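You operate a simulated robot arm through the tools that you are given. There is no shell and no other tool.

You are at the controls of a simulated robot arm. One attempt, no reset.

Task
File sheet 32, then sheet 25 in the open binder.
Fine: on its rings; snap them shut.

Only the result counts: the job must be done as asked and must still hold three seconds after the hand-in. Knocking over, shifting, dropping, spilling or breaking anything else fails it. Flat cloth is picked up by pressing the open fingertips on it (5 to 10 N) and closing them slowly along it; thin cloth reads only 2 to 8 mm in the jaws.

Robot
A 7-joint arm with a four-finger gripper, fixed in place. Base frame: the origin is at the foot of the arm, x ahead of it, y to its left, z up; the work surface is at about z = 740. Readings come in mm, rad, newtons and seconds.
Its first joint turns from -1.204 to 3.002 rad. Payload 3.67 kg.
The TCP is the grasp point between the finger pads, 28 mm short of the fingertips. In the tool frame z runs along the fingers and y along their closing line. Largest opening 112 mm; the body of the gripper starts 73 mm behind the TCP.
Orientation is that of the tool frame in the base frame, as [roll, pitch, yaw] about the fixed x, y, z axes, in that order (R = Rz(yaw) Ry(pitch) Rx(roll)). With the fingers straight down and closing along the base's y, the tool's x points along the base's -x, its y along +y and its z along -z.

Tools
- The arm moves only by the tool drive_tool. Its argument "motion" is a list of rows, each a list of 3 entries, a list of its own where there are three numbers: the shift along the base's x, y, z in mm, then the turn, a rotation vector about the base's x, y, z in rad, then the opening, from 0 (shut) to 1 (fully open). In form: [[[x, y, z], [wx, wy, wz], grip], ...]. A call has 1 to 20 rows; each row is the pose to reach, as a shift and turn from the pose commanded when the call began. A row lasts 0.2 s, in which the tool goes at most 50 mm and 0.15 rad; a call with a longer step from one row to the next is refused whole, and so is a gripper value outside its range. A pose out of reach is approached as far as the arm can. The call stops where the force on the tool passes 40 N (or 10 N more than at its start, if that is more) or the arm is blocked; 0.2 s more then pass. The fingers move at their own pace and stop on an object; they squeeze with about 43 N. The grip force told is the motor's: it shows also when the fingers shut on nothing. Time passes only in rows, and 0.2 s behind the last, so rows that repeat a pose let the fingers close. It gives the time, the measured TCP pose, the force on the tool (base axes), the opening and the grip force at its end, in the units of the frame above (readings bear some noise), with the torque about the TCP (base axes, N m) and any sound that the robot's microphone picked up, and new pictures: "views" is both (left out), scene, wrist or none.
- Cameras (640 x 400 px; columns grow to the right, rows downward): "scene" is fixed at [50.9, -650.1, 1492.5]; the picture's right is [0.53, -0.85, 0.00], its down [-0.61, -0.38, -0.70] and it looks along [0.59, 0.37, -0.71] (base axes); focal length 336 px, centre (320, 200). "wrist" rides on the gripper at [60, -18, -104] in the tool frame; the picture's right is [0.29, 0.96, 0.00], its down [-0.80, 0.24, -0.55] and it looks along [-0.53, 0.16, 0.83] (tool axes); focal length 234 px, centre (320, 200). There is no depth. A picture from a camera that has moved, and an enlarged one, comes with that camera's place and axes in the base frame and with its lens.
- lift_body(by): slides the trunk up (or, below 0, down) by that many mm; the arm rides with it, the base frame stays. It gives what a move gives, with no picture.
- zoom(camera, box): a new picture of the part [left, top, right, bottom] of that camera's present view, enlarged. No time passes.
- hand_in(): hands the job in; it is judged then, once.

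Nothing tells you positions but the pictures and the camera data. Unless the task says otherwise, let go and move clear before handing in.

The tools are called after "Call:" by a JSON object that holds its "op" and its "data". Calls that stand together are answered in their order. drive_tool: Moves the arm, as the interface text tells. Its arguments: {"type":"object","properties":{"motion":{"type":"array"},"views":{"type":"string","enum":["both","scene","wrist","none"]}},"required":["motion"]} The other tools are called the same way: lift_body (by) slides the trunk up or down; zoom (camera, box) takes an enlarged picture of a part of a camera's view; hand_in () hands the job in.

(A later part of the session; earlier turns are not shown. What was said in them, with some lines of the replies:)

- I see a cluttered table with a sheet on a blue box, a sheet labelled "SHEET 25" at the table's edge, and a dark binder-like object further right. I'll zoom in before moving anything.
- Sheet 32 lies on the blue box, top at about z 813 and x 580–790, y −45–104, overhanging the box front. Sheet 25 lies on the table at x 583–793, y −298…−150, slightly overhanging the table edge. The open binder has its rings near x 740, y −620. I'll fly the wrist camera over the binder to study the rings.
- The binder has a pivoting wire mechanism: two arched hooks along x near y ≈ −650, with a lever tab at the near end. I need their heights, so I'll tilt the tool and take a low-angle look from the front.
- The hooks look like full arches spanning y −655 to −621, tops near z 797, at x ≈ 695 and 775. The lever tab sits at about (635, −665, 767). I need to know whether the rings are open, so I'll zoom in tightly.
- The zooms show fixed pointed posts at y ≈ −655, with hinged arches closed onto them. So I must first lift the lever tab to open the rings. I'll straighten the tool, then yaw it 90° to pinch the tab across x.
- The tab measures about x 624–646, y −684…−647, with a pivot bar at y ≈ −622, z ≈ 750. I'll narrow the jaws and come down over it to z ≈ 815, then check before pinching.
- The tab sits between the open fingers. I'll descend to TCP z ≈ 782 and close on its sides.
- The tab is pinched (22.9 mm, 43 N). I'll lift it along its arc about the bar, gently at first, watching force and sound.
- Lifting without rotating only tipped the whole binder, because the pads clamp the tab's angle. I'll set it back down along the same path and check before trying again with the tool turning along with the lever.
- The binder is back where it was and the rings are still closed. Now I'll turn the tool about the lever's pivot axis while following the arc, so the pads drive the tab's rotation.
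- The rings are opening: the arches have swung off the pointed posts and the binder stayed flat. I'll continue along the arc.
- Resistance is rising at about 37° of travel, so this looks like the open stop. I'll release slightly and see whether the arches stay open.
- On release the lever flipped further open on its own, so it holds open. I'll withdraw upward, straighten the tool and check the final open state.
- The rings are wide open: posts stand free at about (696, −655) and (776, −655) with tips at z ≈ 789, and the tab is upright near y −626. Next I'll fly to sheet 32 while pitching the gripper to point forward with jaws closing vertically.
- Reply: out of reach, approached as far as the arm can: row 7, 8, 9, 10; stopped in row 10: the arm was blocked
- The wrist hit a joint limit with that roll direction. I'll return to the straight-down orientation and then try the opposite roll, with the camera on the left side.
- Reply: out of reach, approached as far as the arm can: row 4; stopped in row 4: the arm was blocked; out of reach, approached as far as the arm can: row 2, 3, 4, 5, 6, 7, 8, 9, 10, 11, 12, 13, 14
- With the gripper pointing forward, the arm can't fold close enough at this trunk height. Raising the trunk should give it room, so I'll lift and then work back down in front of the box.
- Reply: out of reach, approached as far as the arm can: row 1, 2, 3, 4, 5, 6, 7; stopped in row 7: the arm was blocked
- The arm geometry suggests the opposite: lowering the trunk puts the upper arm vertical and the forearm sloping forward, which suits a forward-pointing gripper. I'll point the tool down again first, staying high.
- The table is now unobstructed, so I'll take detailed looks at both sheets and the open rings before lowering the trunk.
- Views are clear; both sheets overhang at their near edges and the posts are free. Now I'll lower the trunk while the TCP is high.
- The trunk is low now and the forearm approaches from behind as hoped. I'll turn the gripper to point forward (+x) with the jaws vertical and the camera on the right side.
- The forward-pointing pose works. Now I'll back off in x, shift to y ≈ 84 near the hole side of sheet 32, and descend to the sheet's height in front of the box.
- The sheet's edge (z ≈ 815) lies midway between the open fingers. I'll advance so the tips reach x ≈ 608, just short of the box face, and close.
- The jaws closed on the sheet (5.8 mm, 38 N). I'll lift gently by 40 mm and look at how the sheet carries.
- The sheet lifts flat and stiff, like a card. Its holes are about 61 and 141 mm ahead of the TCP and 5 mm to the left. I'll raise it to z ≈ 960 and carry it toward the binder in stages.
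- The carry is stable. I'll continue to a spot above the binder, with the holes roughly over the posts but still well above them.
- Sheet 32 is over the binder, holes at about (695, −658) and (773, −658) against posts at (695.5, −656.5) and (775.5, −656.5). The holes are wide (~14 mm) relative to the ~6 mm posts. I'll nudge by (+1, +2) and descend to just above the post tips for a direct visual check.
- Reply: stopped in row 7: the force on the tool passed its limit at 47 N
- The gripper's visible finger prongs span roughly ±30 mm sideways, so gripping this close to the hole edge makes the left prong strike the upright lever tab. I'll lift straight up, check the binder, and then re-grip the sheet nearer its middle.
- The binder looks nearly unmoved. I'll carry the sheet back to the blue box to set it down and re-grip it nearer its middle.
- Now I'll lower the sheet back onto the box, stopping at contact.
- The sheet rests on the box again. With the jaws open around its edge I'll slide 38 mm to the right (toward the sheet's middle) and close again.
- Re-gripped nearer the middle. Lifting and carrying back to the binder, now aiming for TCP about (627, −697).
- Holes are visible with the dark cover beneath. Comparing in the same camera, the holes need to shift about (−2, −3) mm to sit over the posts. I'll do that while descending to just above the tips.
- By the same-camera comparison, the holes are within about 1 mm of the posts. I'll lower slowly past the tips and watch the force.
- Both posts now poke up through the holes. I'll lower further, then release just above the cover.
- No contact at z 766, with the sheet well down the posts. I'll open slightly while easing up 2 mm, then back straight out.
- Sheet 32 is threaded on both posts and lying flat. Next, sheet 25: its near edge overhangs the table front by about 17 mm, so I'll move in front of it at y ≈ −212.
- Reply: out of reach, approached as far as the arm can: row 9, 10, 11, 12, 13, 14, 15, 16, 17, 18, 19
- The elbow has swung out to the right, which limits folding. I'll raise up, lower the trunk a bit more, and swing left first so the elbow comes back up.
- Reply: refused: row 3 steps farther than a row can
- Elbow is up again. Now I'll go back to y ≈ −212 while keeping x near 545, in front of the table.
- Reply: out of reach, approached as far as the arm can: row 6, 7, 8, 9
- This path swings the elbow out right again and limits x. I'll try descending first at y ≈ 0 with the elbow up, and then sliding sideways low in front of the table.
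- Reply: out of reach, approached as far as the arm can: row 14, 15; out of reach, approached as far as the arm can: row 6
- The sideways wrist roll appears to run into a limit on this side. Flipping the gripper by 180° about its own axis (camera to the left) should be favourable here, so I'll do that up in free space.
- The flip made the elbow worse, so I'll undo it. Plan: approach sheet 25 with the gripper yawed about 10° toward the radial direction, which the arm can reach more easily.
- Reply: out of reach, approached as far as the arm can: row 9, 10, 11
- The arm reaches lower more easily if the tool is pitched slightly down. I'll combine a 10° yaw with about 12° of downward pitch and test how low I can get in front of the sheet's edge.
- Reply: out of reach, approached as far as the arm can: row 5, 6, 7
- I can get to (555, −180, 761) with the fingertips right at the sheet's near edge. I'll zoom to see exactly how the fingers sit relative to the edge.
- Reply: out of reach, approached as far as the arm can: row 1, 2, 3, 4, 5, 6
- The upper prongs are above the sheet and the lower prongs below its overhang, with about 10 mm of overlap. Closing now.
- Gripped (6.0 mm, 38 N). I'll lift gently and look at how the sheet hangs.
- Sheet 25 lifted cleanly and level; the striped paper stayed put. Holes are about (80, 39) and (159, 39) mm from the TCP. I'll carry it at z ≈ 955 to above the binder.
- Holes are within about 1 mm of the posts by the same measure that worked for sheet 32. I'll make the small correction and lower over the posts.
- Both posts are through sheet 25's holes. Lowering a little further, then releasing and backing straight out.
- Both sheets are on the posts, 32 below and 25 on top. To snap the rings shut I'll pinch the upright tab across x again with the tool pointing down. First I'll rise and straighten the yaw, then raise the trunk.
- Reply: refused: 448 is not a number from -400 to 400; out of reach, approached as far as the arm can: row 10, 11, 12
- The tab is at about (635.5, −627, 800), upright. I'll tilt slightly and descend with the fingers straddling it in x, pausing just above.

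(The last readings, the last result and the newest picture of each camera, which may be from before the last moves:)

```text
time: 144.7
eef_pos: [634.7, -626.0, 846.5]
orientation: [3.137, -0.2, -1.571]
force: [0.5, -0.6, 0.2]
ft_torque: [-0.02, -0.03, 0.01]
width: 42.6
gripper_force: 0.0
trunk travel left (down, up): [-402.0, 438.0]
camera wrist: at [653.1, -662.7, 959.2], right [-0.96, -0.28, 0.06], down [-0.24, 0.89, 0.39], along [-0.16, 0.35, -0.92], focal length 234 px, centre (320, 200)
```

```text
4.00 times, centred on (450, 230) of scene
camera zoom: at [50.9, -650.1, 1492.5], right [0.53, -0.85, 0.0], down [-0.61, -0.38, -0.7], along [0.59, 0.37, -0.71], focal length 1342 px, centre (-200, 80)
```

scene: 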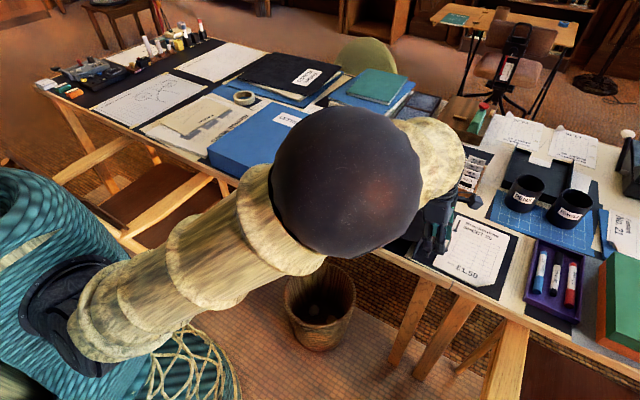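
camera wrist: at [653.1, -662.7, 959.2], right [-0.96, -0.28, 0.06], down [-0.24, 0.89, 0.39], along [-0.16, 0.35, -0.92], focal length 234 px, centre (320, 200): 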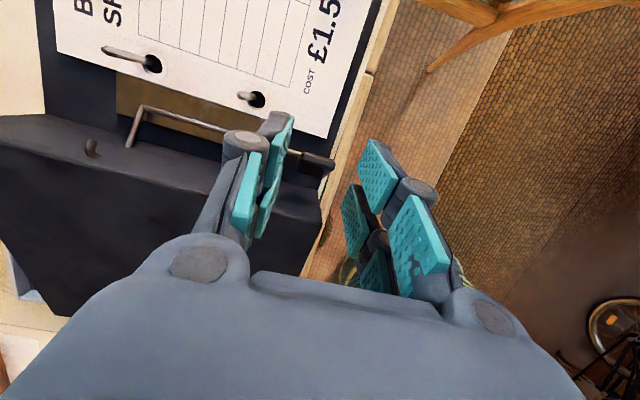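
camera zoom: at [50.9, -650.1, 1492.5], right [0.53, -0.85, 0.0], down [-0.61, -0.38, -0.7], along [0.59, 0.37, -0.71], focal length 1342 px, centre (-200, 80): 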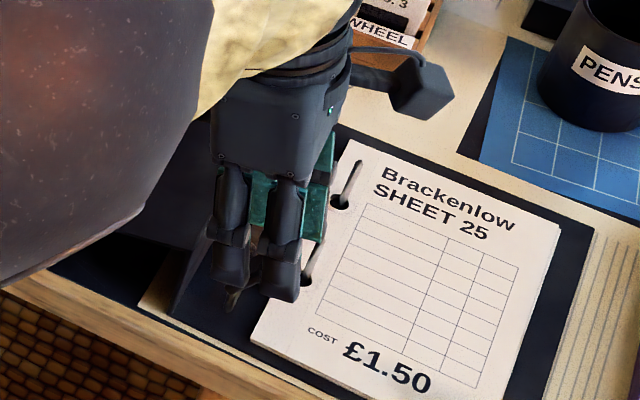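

Call:
{"op": "drive_tool", "data": {"motion": [[[0.5, 0, -10], [0, 0, 0], 0.38], [[0.5, 0, -20], [0, 0, 0], 0.38], [[0.5, 0, -28], [0, 0, 0], 0.38], [[0.5, 0, -33], [0, 0, 0], 0.38], [[0.5, 0, -33], [0, 0, 0], 0.3], [[0.5, 0, -33], [0, 0, 0], 0.2], [[0.5, 0, -33], [0, 0, 0], 0.1], [[0.5, 0, -33], [0, 0, 0], 0.05]], "views": "wrist"}}

Call:
{"op": "zoom", "data": {"camera": "wrist", "box": [180, 80, 440, 280]}}

```text
time: 146.5
eef_pos: [635.8, -624.3, 812.7]
orientation: [3.136, -0.199, -1.572]
force: [-2.1, -1.0, 0.1]
ft_torque: [-0.04, -0.22, -0.35]
width: 23.4
gripper_force: 43.2
trunk travel left (down, up): [-402.0, 438.0]
camera wrist: at [655.1, -662.3, 926.7], right [-0.96, -0.28, 0.06], down [-0.24, 0.89, 0.39], along [-0.16, 0.36, -0.92], focal length 234 px, centre (320, 200)
```

wrist: 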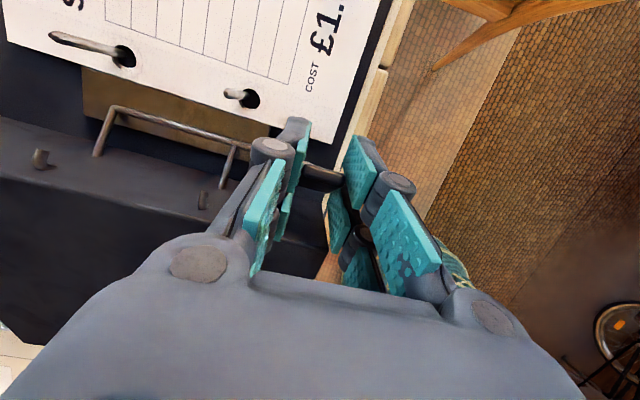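

```text
2.00 times, centred on (310, 180) of wrist
camera zoom: at [655.1, -662.3, 926.7], right [-0.96, -0.28, 0.06], down [-0.24, 0.89, 0.39], along [-0.16, 0.36, -0.92], focal length 468 px, centre (340, 240)
```

zoom: 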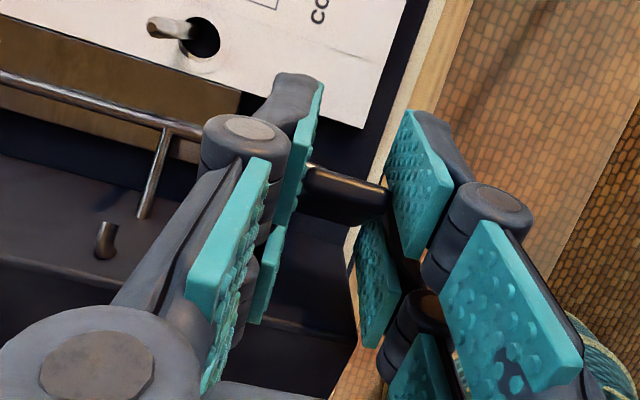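

Tab pinched (23.4 mm). Now I'll rotate the tool about the pivot toward closed, following the arc.

Call:
{"op": "drive_tool", "data": {"motion": [[[0, -3.1, -0.4], [0.05, 0, 0], 0.05], [[0, -6.3, -0.8], [0.1, 0, 0], 0.05], [[0, -9.4, -1.3], [0.15, 0, 0], 0.05], [[0, -12.5, -1.9], [0.2, 0, 0], 0.05], [[0, -15.5, -2.8], [0.25, 0, 0], 0.05], [[0, -18.5, -3.7], [0.3, 0, 0], 0.05], [[0, -21.5, -4.9], [0.35, 0, 0], 0.05], [[0, -24.4, -6.1], [0.4, 0, 0], 0.05]], "views": "wrist"}}

Call:
{"op": "zoom", "data": {"camera": "wrist", "box": [0, 0, 340, 260]}}

```text
time: 148.3
eef_pos: [635.5, -648.5, 806.1]
orientation: [3.137, 0.203, -1.572]
force: [-2.1, -0.4, -0.1]
ft_torque: [-0.14, -0.12, -0.07]
width: 23.4
gripper_force: 42.9
trunk travel left (down, up): [-402.0, 438.0]
camera wrist: at [655.0, -728.3, 895.8], right [-0.96, -0.28, -0.05], down [-0.24, 0.67, 0.7], along [-0.16, 0.69, -0.71], focal length 234 px, centre (320, 200)
```

wrist: 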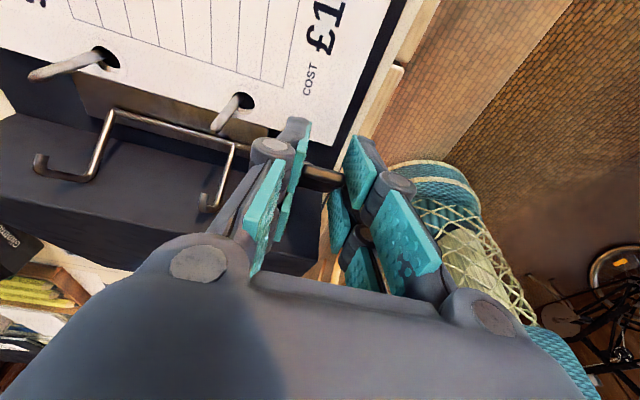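

```text
1.54 times, centred on (170, 130) of wrist
camera zoom: at [655.0, -728.3, 895.8], right [-0.96, -0.28, -0.05], down [-0.24, 0.67, 0.7], along [-0.16, 0.69, -0.71], focal length 360 px, centre (551, 308)
```

zoom: 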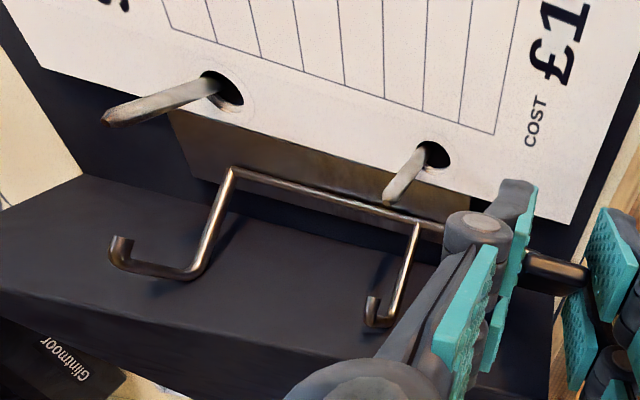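

Call:
{"op": "drive_tool", "data": {"motion": [[[0, -2.8, -1.3], [0.05, 0, 0], 0.05], [[0, -5.6, -2.7], [0.1, 0, 0], 0.05], [[0, -8.3, -4.5], [0.15, 0, 0], 0.05], [[0, -10.9, -6.4], [0.2, 0, 0], 0.05], [[0, -13.4, -8.3], [0.25, 0, 0], 0.05], [[0, -15.8, -10.3], [0.3, 0, 0], 0.05]], "views": "wrist"}}

Call:
{"op": "zoom", "data": {"camera": "wrist", "box": [0, 0, 340, 260]}}

```text
time: 149.7
eef_pos: [637.2, -665.8, 795.6]
orientation: [3.136, 0.505, -1.569]
force: [-1.0, 1.4, -0.2]
ft_torque: [0.03, -0.21, 0.32]
width: 23.5
gripper_force: 43.3
trunk travel left (down, up): [-402.0, 438.0]
camera wrist: at [655.3, -768.4, 857.9], right [-0.96, -0.25, -0.14], down [-0.24, 0.43, 0.87], along [-0.16, 0.87, -0.47], focal length 234 px, centre (320, 200)
```

wrist: 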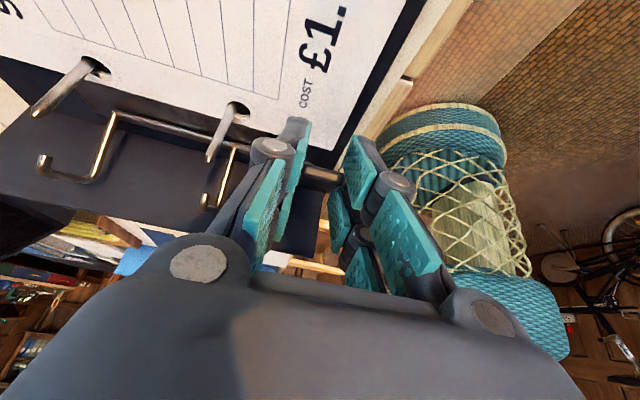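

```text
1.54 times, centred on (170, 130) of wrist
camera zoom: at [655.3, -768.4, 857.9], right [-0.96, -0.25, -0.14], down [-0.24, 0.43, 0.87], along [-0.16, 0.87, -0.47], focal length 360 px, centre (551, 308)
```

zoom: 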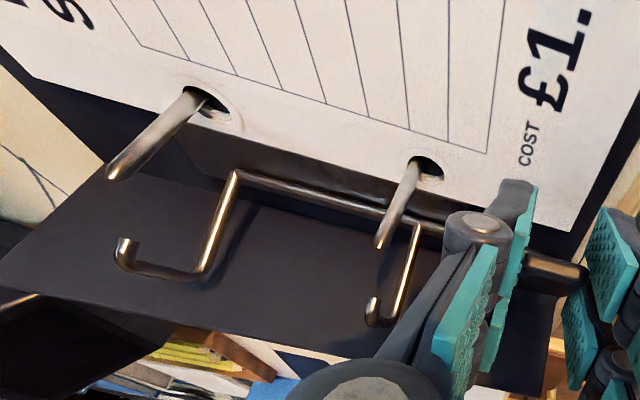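

Call:
{"op": "drive_tool", "data": {"motion": [[[0, -2.3, -2.1], [0.05, 0, 0], 0.05], [[0, -4.5, -4.3], [0.1, 0, 0], 0.05], [[0, -4.5, -4.3], [0.1, 0, 0], 0.05]], "views": "wrist"}}

Call:
{"op": "zoom", "data": {"camera": "wrist", "box": [0, 0, 400, 260]}}

```text
time: 150.5
eef_pos: [636.1, -669.5, 791.3]
orientation: [3.137, 0.603, -1.573]
force: [1.5, -0.2, -0.7]
ft_torque: [-0.17, 0.07, 0.02]
width: 23.6
gripper_force: 43.5
trunk travel left (down, up): [-402.0, 438.0]
camera wrist: at [655.0, -778.5, 843.1], right [-0.96, -0.24, -0.16], down [-0.24, 0.34, 0.91], along [-0.16, 0.91, -0.38], focal length 234 px, centre (320, 200)
```

wrist: 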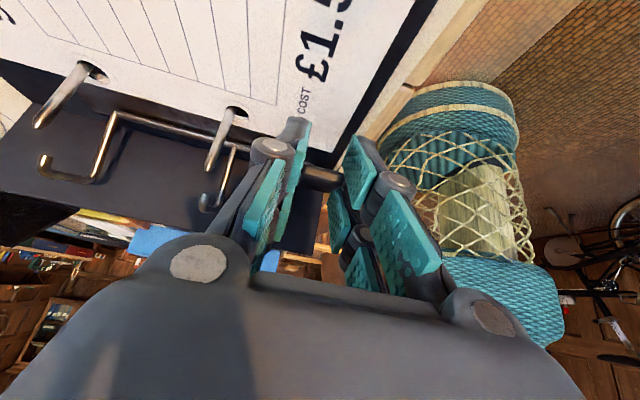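

```text
1.54 times, centred on (200, 130) of wrist
camera zoom: at [655.0, -778.5, 843.1], right [-0.96, -0.24, -0.16], down [-0.24, 0.34, 0.91], along [-0.16, 0.91, -0.38], focal length 360 px, centre (505, 308)
```

zoom: 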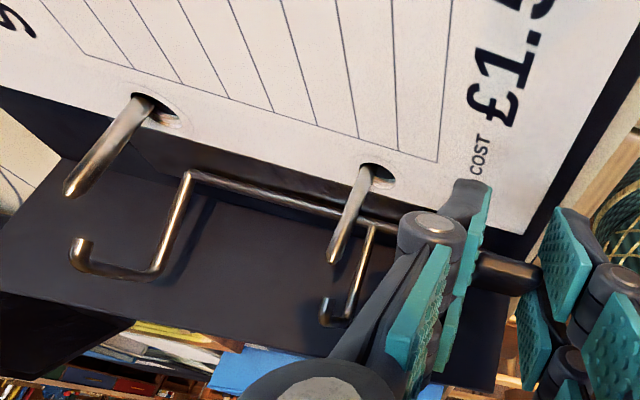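

The arches are nearly over the posts, but the spring still pulls slightly open. From here pushing the tab downward finishes the stroke, so I'll keep moving the contact point along the arc while turning the tool back upright to keep the fingers clear of the sheets.

Call:
{"op": "drive_tool", "data": {"motion": [[[0, -0.4, -1.6], [-0.1, 0, 0], 0.05], [[0, -0.8, -3.4], [-0.2, 0, 0], 0.05], [[0, -0.9, -5.5], [-0.3, 0, 0], 0.05], [[0, -0.7, -7.3], [-0.4, 0, 0], 0.05]], "views": "wrist"}}

Call:
{"op": "zoom", "data": {"camera": "wrist", "box": [0, 60, 400, 300]}}

```text
time: 151.5
eef_pos: [635.6, -667.4, 786.8]
orientation: [3.139, 0.198, -1.571]
force: [8.9, 7.5, 24.3]
ft_torque: [1.38, -0.09, 0.02]
width: 23.2
gripper_force: 43.6
trunk travel left (down, up): [-402.0, 438.0]
camera wrist: at [654.4, -746.6, 876.8], right [-0.96, -0.28, -0.05], down [-0.24, 0.67, 0.7], along [-0.16, 0.68, -0.71], focal length 234 px, centre (320, 200)
```

wrist: 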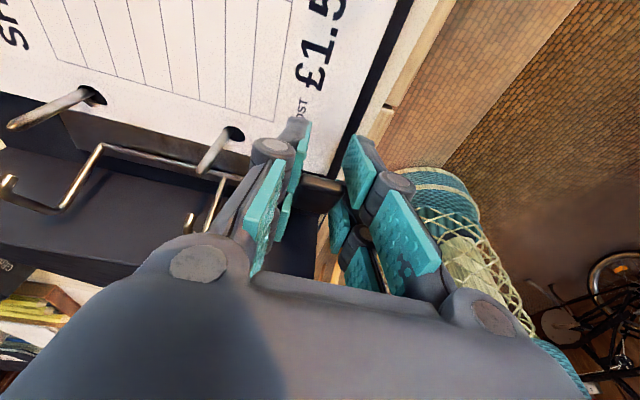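

```text
1.60 times, centred on (200, 180) of wrist
camera zoom: at [654.4, -746.6, 876.8], right [-0.96, -0.28, -0.05], down [-0.24, 0.67, 0.7], along [-0.16, 0.68, -0.71], focal length 375 px, centre (512, 232)
```

zoom: 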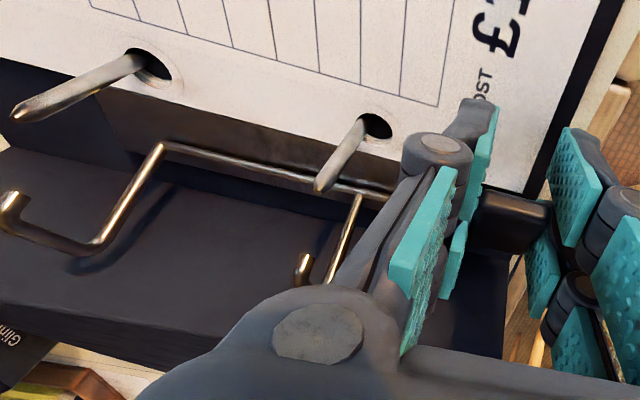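

The pads grip too firmly to pivot, so I'm only loading the binder. I'll release now (the lever will swing back open), then re-grip higher on the tab with more backward tilt, which lets me carry it past centre while staying clear of the sheets.

Call:
{"op": "drive_tool", "data": {"motion": [[[0, 0.3, 2], [0.1, 0, 0], 0.05], [[0, 0.5, 4], [0.2, 0, 0], 0.05], [[0, 0.7, 6], [0.3, 0, 0], 0.05], [[0, 0.7, 7.3], [0.4, 0, 0], 0.05], [[0, 0.7, 7.3], [0.4, 0, 0], 0.05]], "views": "wrist"}}

Call:
{"op": "zoom", "data": {"camera": "wrist", "box": [0, 0, 400, 260]}}

```text
time: 152.7
eef_pos: [635.7, -668.2, 794.5]
orientation: [3.136, 0.6, -1.571]
force: [0.7, -2.2, 3.3]
ft_torque: [-1.6, -0.61, 0.04]
width: 24.0
gripper_force: 42.8
trunk travel left (down, up): [-402.0, 438.0]
camera wrist: at [655.2, -775.1, 845.0], right [-0.96, -0.24, -0.16], down [-0.24, 0.34, 0.91], along [-0.16, 0.91, -0.39], focal length 234 px, centre (320, 200)
```

wrist: 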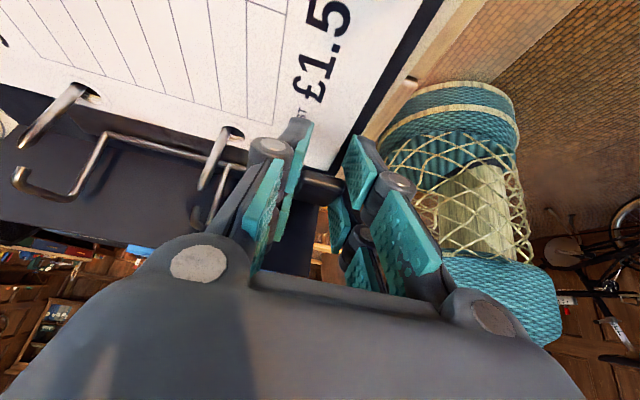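

```text
1.54 times, centred on (200, 130) of wrist
camera zoom: at [655.2, -775.1, 845.0], right [-0.96, -0.24, -0.16], down [-0.24, 0.34, 0.91], along [-0.16, 0.91, -0.39], focal length 360 px, centre (505, 308)
```

zoom: 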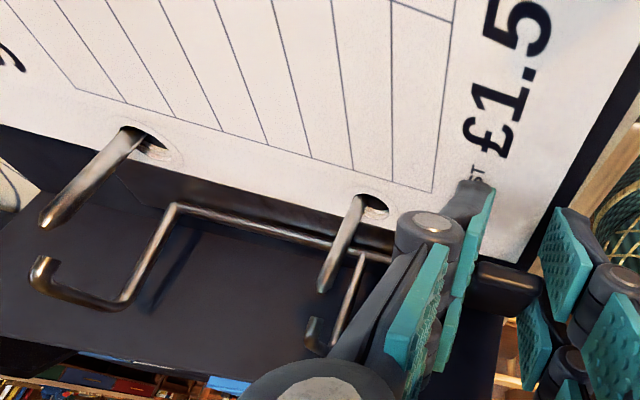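

The closing torque is now tipping the binder slightly because the pads slipped earlier. I'll ease the tool back until the torque is near zero.

Call:
{"op": "drive_tool", "data": {"motion": [[[0, 0, -1], [-0.05, 0, 0], 0.05], [[0, 0, -2], [-0.1, 0, 0], 0.05], [[0, 0, -2], [-0.1, 0, 0], 0.05]], "views": "wrist"}}

Call:
{"op": "zoom", "data": {"camera": "wrist", "box": [0, 0, 400, 260]}}

```text
time: 153.5
eef_pos: [636.9, -670.7, 789.5]
orientation: [3.135, 0.501, -1.573]
force: [-0.7, -0.4, -5.9]
ft_torque: [-0.27, 0.41, 0.07]
width: 23.5
gripper_force: 43.0
trunk travel left (down, up): [-402.0, 438.0]
camera wrist: at [655.3, -772.4, 851.4], right [-0.96, -0.25, -0.13], down [-0.24, 0.43, 0.87], along [-0.16, 0.87, -0.47], focal length 234 px, centre (320, 200)
```

wrist: 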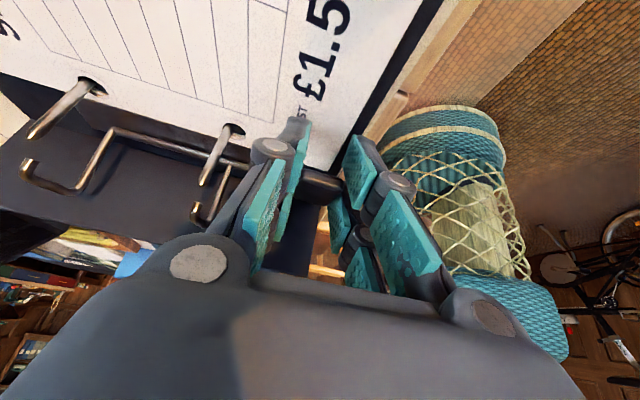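

```text
1.54 times, centred on (200, 130) of wrist
camera zoom: at [655.3, -772.4, 851.4], right [-0.96, -0.25, -0.13], down [-0.24, 0.43, 0.87], along [-0.16, 0.87, -0.47], focal length 360 px, centre (505, 308)
```

zoom: 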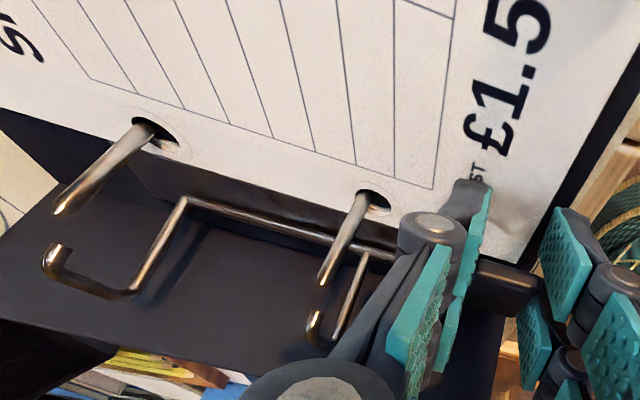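

The tab has advanced further, and pushing down with the tool upright does work (the pad slip just needs steady downward force, which only presses the binder onto the table). I'll continue that motion toward closed.

Call:
{"op": "drive_tool", "data": {"motion": [[[0, -0.8, -1.4], [-0.1, 0, 0], 0.05], [[0, -0.6, -3], [-0.2, 0, 0], 0.05], [[0, -0.4, -4.9], [-0.3, 0, 0], 0.05], [[0, 0.1, -6.9], [-0.4, 0, 0], 0.05], [[0, 0.6, -9.1], [-0.5, 0, 0], 0.05]], "views": "wrist"}}

Call:
{"op": "zoom", "data": {"camera": "wrist", "box": [0, 60, 400, 300]}}

```text
time: 154.7
eef_pos: [633.5, -666.4, 780.9]
orientation: [3.135, 0.001, -1.574]
force: [-2.6, 3.1, 9.6]
ft_torque: [0.54, 0.21, 0.04]
width: 22.6
gripper_force: 43.6
trunk travel left (down, up): [-402.0, 438.0]
camera wrist: at [653.4, -726.4, 884.2], right [-0.96, -0.29, 0.01], down [-0.24, 0.8, 0.56], along [-0.16, 0.53, -0.83], focal length 234 px, centre (320, 200)
```

wrist: 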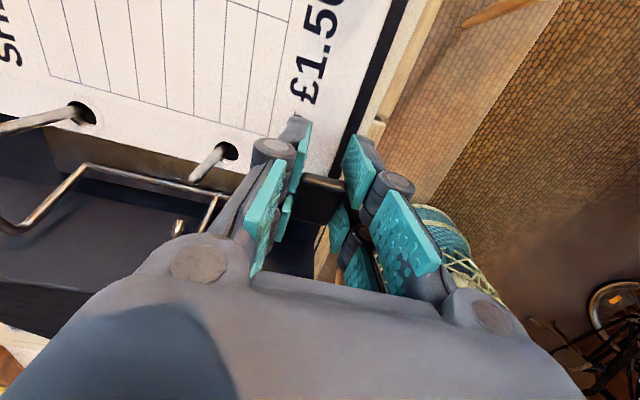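

```text
1.60 times, centred on (200, 180) of wrist
camera zoom: at [653.4, -726.4, 884.2], right [-0.96, -0.29, 0.01], down [-0.24, 0.8, 0.56], along [-0.16, 0.53, -0.83], focal length 375 px, centre (512, 232)
```

zoom: 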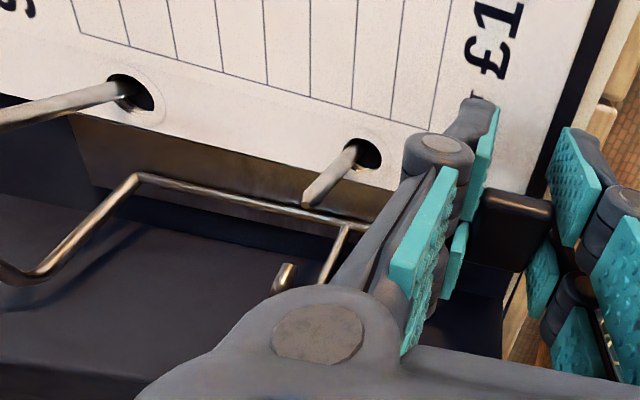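

The pads slid down along the tab instead of closing it. I'll release cleanly (letting the lever spring back open) and re-grip near its top with the tool leaning further back, which gives enough range for a rigid turn past centre.

Call:
{"op": "drive_tool", "data": {"motion": [[[0, 0, 2], [0, 0, 0], 0.15], [[0, 0, 2], [0, 0, 0], 0.38], [[0, 0, 2], [0, 0, 0], 0.38], [[0, 0, 20], [0, 0, 0], 0.38], [[0, 5, 50], [-0.05, 0, 0], 0.38], [[0, 20, 75], [-0.15, 0, 0], 0.38], [[0, 40, 85], [-0.25, 0, 0], 0.38], [[0, 48, 85], [-0.35, 0, 0], 0.38], [[0, 48, 85], [-0.35, 0, 0], 0.38]], "views": "both"}}

Call:
{"op": "zoom", "data": {"camera": "wrist", "box": [0, 0, 440, 300]}}

Call:
{"op": "zoom", "data": {"camera": "scene", "box": [400, 180, 520, 290]}}

```text
time: 156.7
eef_pos: [634.5, -621.3, 865.7]
orientation: [3.137, -0.349, -1.575]
force: [-0.1, -0.1, 0.2]
ft_torque: [0.01, 0.0, 0.0]
width: 42.8
gripper_force: 0.1
trunk travel left (down, up): [-402.0, 438.0]
camera wrist: at [653.4, -640.7, 983.3], right [-0.96, -0.27, 0.1], down [-0.24, 0.94, 0.25], along [-0.16, 0.21, -0.96], focal length 234 px, centre (320, 200)
```

scene: 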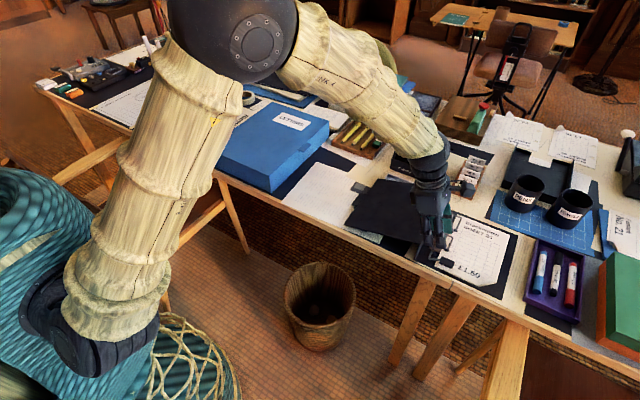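
wrist: 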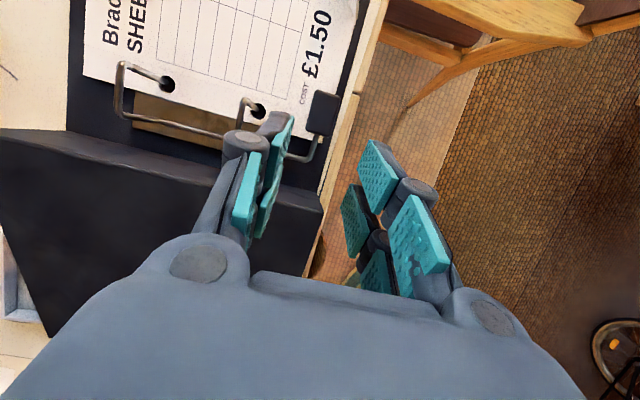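

```text
1.33 times, centred on (220, 150) of wrist
camera zoom: at [653.4, -640.7, 983.3], right [-0.96, -0.27, 0.1], down [-0.24, 0.94, 0.25], along [-0.16, 0.21, -0.96], focal length 312 px, centre (453, 267)
```

zoom: 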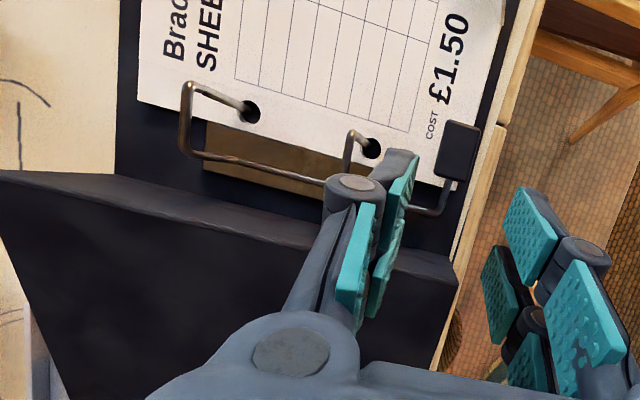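

```text
3.64 times, centred on (460, 235) of scene
camera zoom: at [50.9, -650.1, 1492.5], right [0.53, -0.85, 0.0], down [-0.61, -0.38, -0.7], along [0.59, 0.37, -0.71], focal length 1220 px, centre (-189, 73)
```

zoom: 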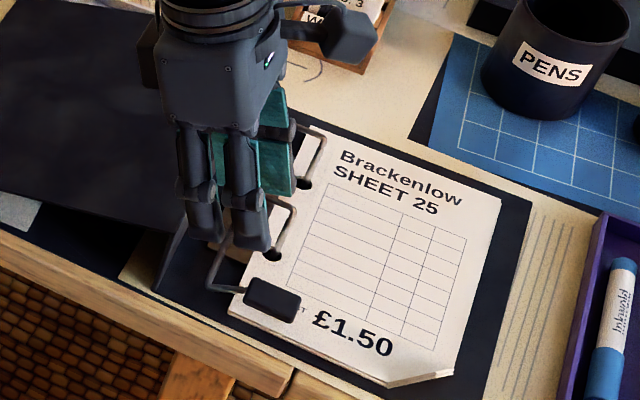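

The rings snapped shut on release: the arches now span over to the posts and the tab is down. I'll move the gripper up and away, then verify the closure closely.

Call:
{"op": "drive_tool", "data": {"motion": [[[0, 0, 40], [0.1, 0, 0], 0.38], [[0, -10, 80], [0.2, 0, 0], 0.38], [[-10, -20, 115], [0.35, 0, 0], 0.38], [[-20, -30, 135], [0.35, 0, 0], 0.38], [[-20, -30, 135], [0.35, 0, 0], 0.38]], "views": "both"}}

Call:
{"op": "zoom", "data": {"camera": "wrist", "box": [180, 20, 340, 140]}}

Call:
{"op": "zoom", "data": {"camera": "scene", "box": [420, 200, 490, 270]}}

```text
time: 157.9
eef_pos: [615.4, -648.7, 1002.2]
orientation: [3.136, 0.0, -1.571]
force: [-1.3, -0.3, 0.5]
ft_torque: [0.04, 0.02, -0.05]
width: 42.3
gripper_force: 0.0
trunk travel left (down, up): [-402.0, 438.0]
camera wrist: at [634.7, -708.7, 1105.1], right [-0.96, -0.29, 0.0], down [-0.24, 0.8, 0.56], along [-0.16, 0.53, -0.83], focal length 234 px, centre (320, 200)
```

scene: 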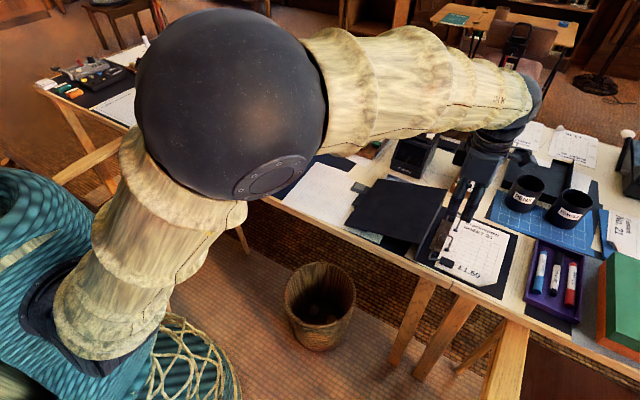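
wrist: 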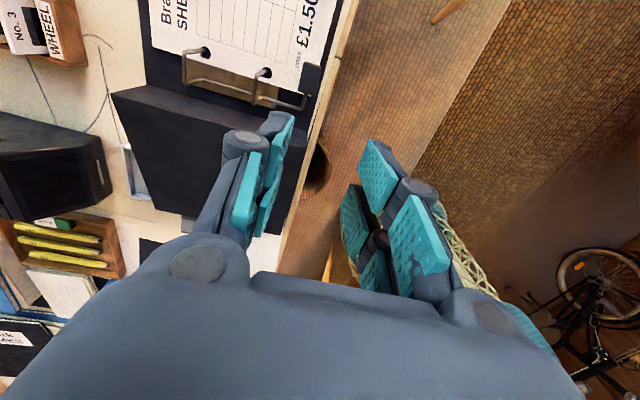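

```text
3.33 times, centred on (260, 80) of wrist
camera zoom: at [634.7, -708.7, 1105.1], right [-0.96, -0.29, 0.0], down [-0.24, 0.8, 0.56], along [-0.16, 0.53, -0.83], focal length 781 px, centre (520, 600)
```

zoom: 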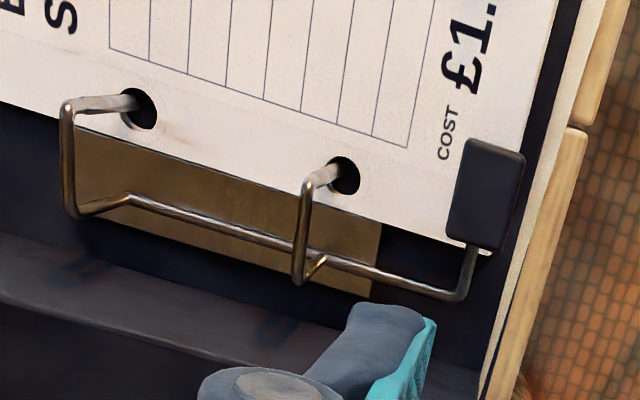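

```text
5.71 times, centred on (455, 235) of scene
camera zoom: at [50.9, -650.1, 1492.5], right [0.53, -0.85, 0.0], down [-0.61, -0.38, -0.7], along [0.59, 0.37, -0.71], focal length 1917 px, centre (-451, 0)
```

zoom: 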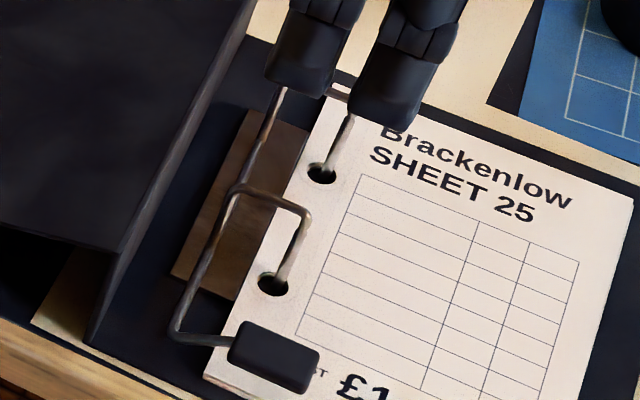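

Call:
{"op": "zoom", "data": {"camera": "wrist", "box": [190, 35, 230, 75]}}

Call:
{"op": "zoom", "data": {"camera": "wrist", "box": [245, 55, 325, 115]}}

Call:
{"op": "zoom", "data": {"camera": "scene", "box": [430, 220, 470, 260]}}

```text
10.00 times, centred on (210, 55) of wrist
camera zoom: at [634.7, -708.7, 1105.1], right [-0.96, -0.29, 0.0], down [-0.24, 0.8, 0.56], along [-0.16, 0.53, -0.83], focal length 2342 px, centre (1420, 1650)
```

zoom: 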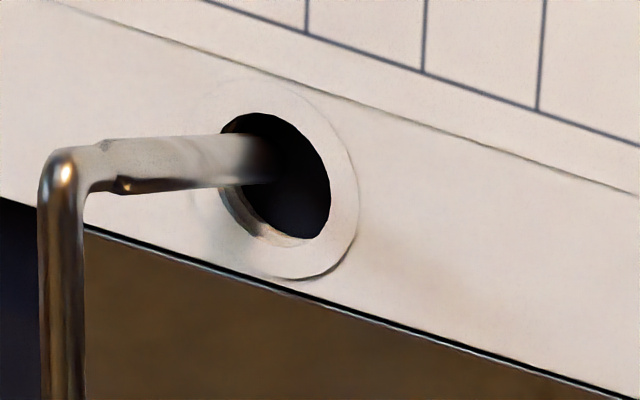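

```text
6.67 times, centred on (285, 85) of wrist
camera zoom: at [634.7, -708.7, 1105.1], right [-0.96, -0.29, 0.0], down [-0.24, 0.8, 0.56], along [-0.16, 0.53, -0.83], focal length 1561 px, centre (553, 967)
```

zoom: 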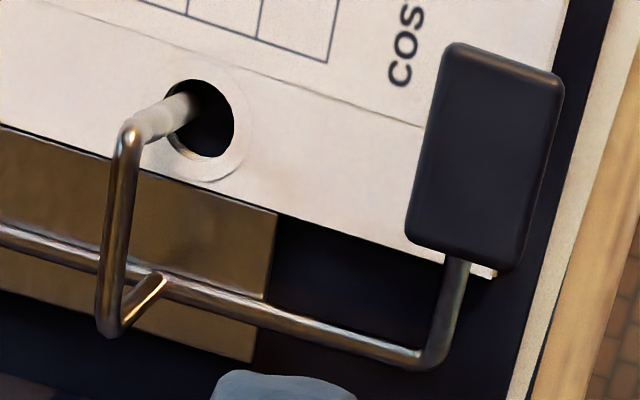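

```text
10.00 times, centred on (450, 240) of scene
camera zoom: at [50.9, -650.1, 1492.5], right [0.53, -0.85, 0.0], down [-0.61, -0.38, -0.7], along [0.59, 0.37, -0.71], focal length 3356 px, centre (-980, -200)
```

zoom: 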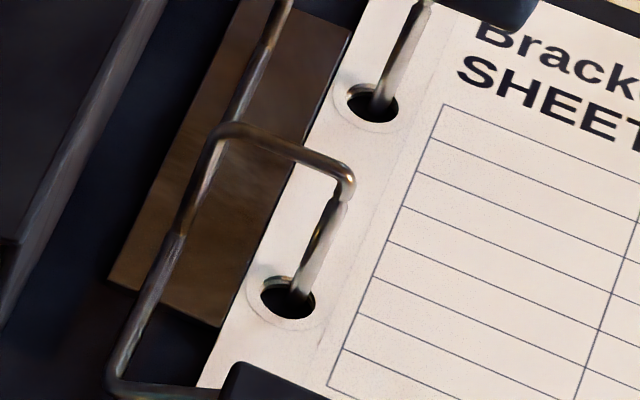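

Both arches meet their posts through both sheets' holes and the tab is down. I'll move the arm well clear and take one last look over everything.

Call:
{"op": "drive_tool", "data": {"motion": [[[-10, 20, 30], [0, 0, 0], 0.4], [[-20, 50, 60], [0, 0, 0], 0.4], [[-30, 85, 85], [0, 0, 0], 0.4], [[-40, 125, 100], [0, 0, 0], 0.4], [[-50, 165, 110], [0, 0, 0], 0.4], [[-50, 205, 115], [0, 0, 0], 0.4], [[-50, 245, 115], [0, 0, 0], 0.4], [[-50, 285, 115], [0, 0, 0], 0.4], [[-50, 320, 115], [0, 0, 0], 0.4]], "views": "scene"}}

Call:
{"op": "zoom", "data": {"camera": "scene", "box": [400, 190, 520, 290]}}

Call:
{"op": "zoom", "data": {"camera": "scene", "box": [430, 210, 470, 250]}}

```text
time: 159.9
eef_pos: [565.7, -368.5, 1082.8]
orientation: [3.111, 0.166, -1.607]
force: [0.3, -1.3, 0.4]
ft_torque: [0.01, 0.03, -0.03]
width: 45.0
gripper_force: 0.1
trunk travel left (down, up): [-402.0, 438.0]
stopped in row 9: the arm was blocked; the commanded pose is now the measured one
```

scene: 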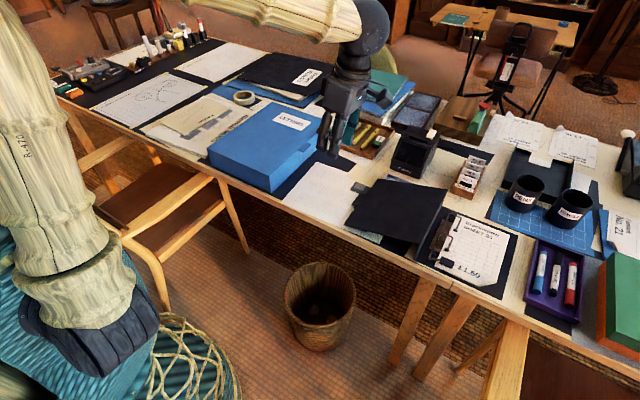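

```text
4.00 times, centred on (460, 240) of scene
camera zoom: at [50.9, -650.1, 1492.5], right [0.53, -0.85, 0.0], down [-0.61, -0.38, -0.7], along [0.59, 0.37, -0.71], focal length 1342 px, centre (-240, 40)
```

zoom: 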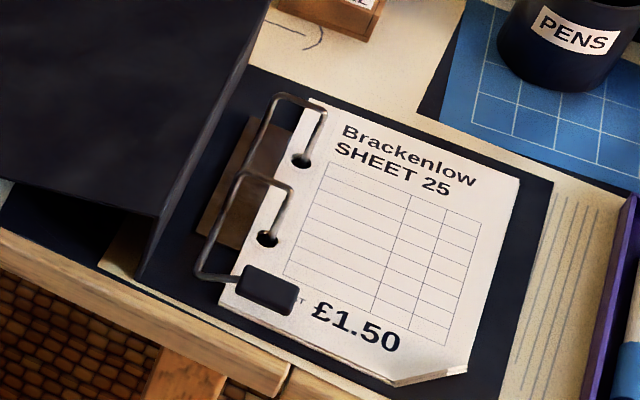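

```text
10.00 times, centred on (450, 230) of scene
camera zoom: at [50.9, -650.1, 1492.5], right [0.53, -0.85, 0.0], down [-0.61, -0.38, -0.7], along [0.59, 0.37, -0.71], focal length 3356 px, centre (-980, -100)
```

zoom: 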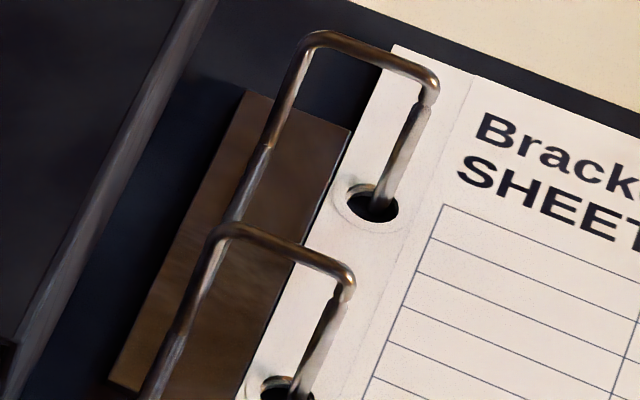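

Both sheets are on the closed rings, with 32 under 25. The other items look undisturbed and the gripper is clear, so I'm handing in.

Call:
{"op": "hand_in", "data": {}}

```text
The job is handed in.
```

I filed both sheets in the open binder, with sheet 32 underneath and sheet 25 on top. The rings are snapped shut, and I've handed the job in.

- **Rings:** close-up views after the arm moved clear show each arch meeting its post through the holes, with the lever tab down. I judged this by eye and heard no click on the microphone.
- **Binder position:** the binder slid about 3 mm and turned slightly when the gripper bumped the lever tab on the first try at placing sheet 32. It may also have tipped briefly while I closed the rings. I set sheet 32 back on the blue box, re-gripped it nearer its middle and filed it from there.
- **Everything else:** the blue box, the striped paper under sheet 25 and the rest of the desk look undisturbed. The gripper is empty and clear of the table.
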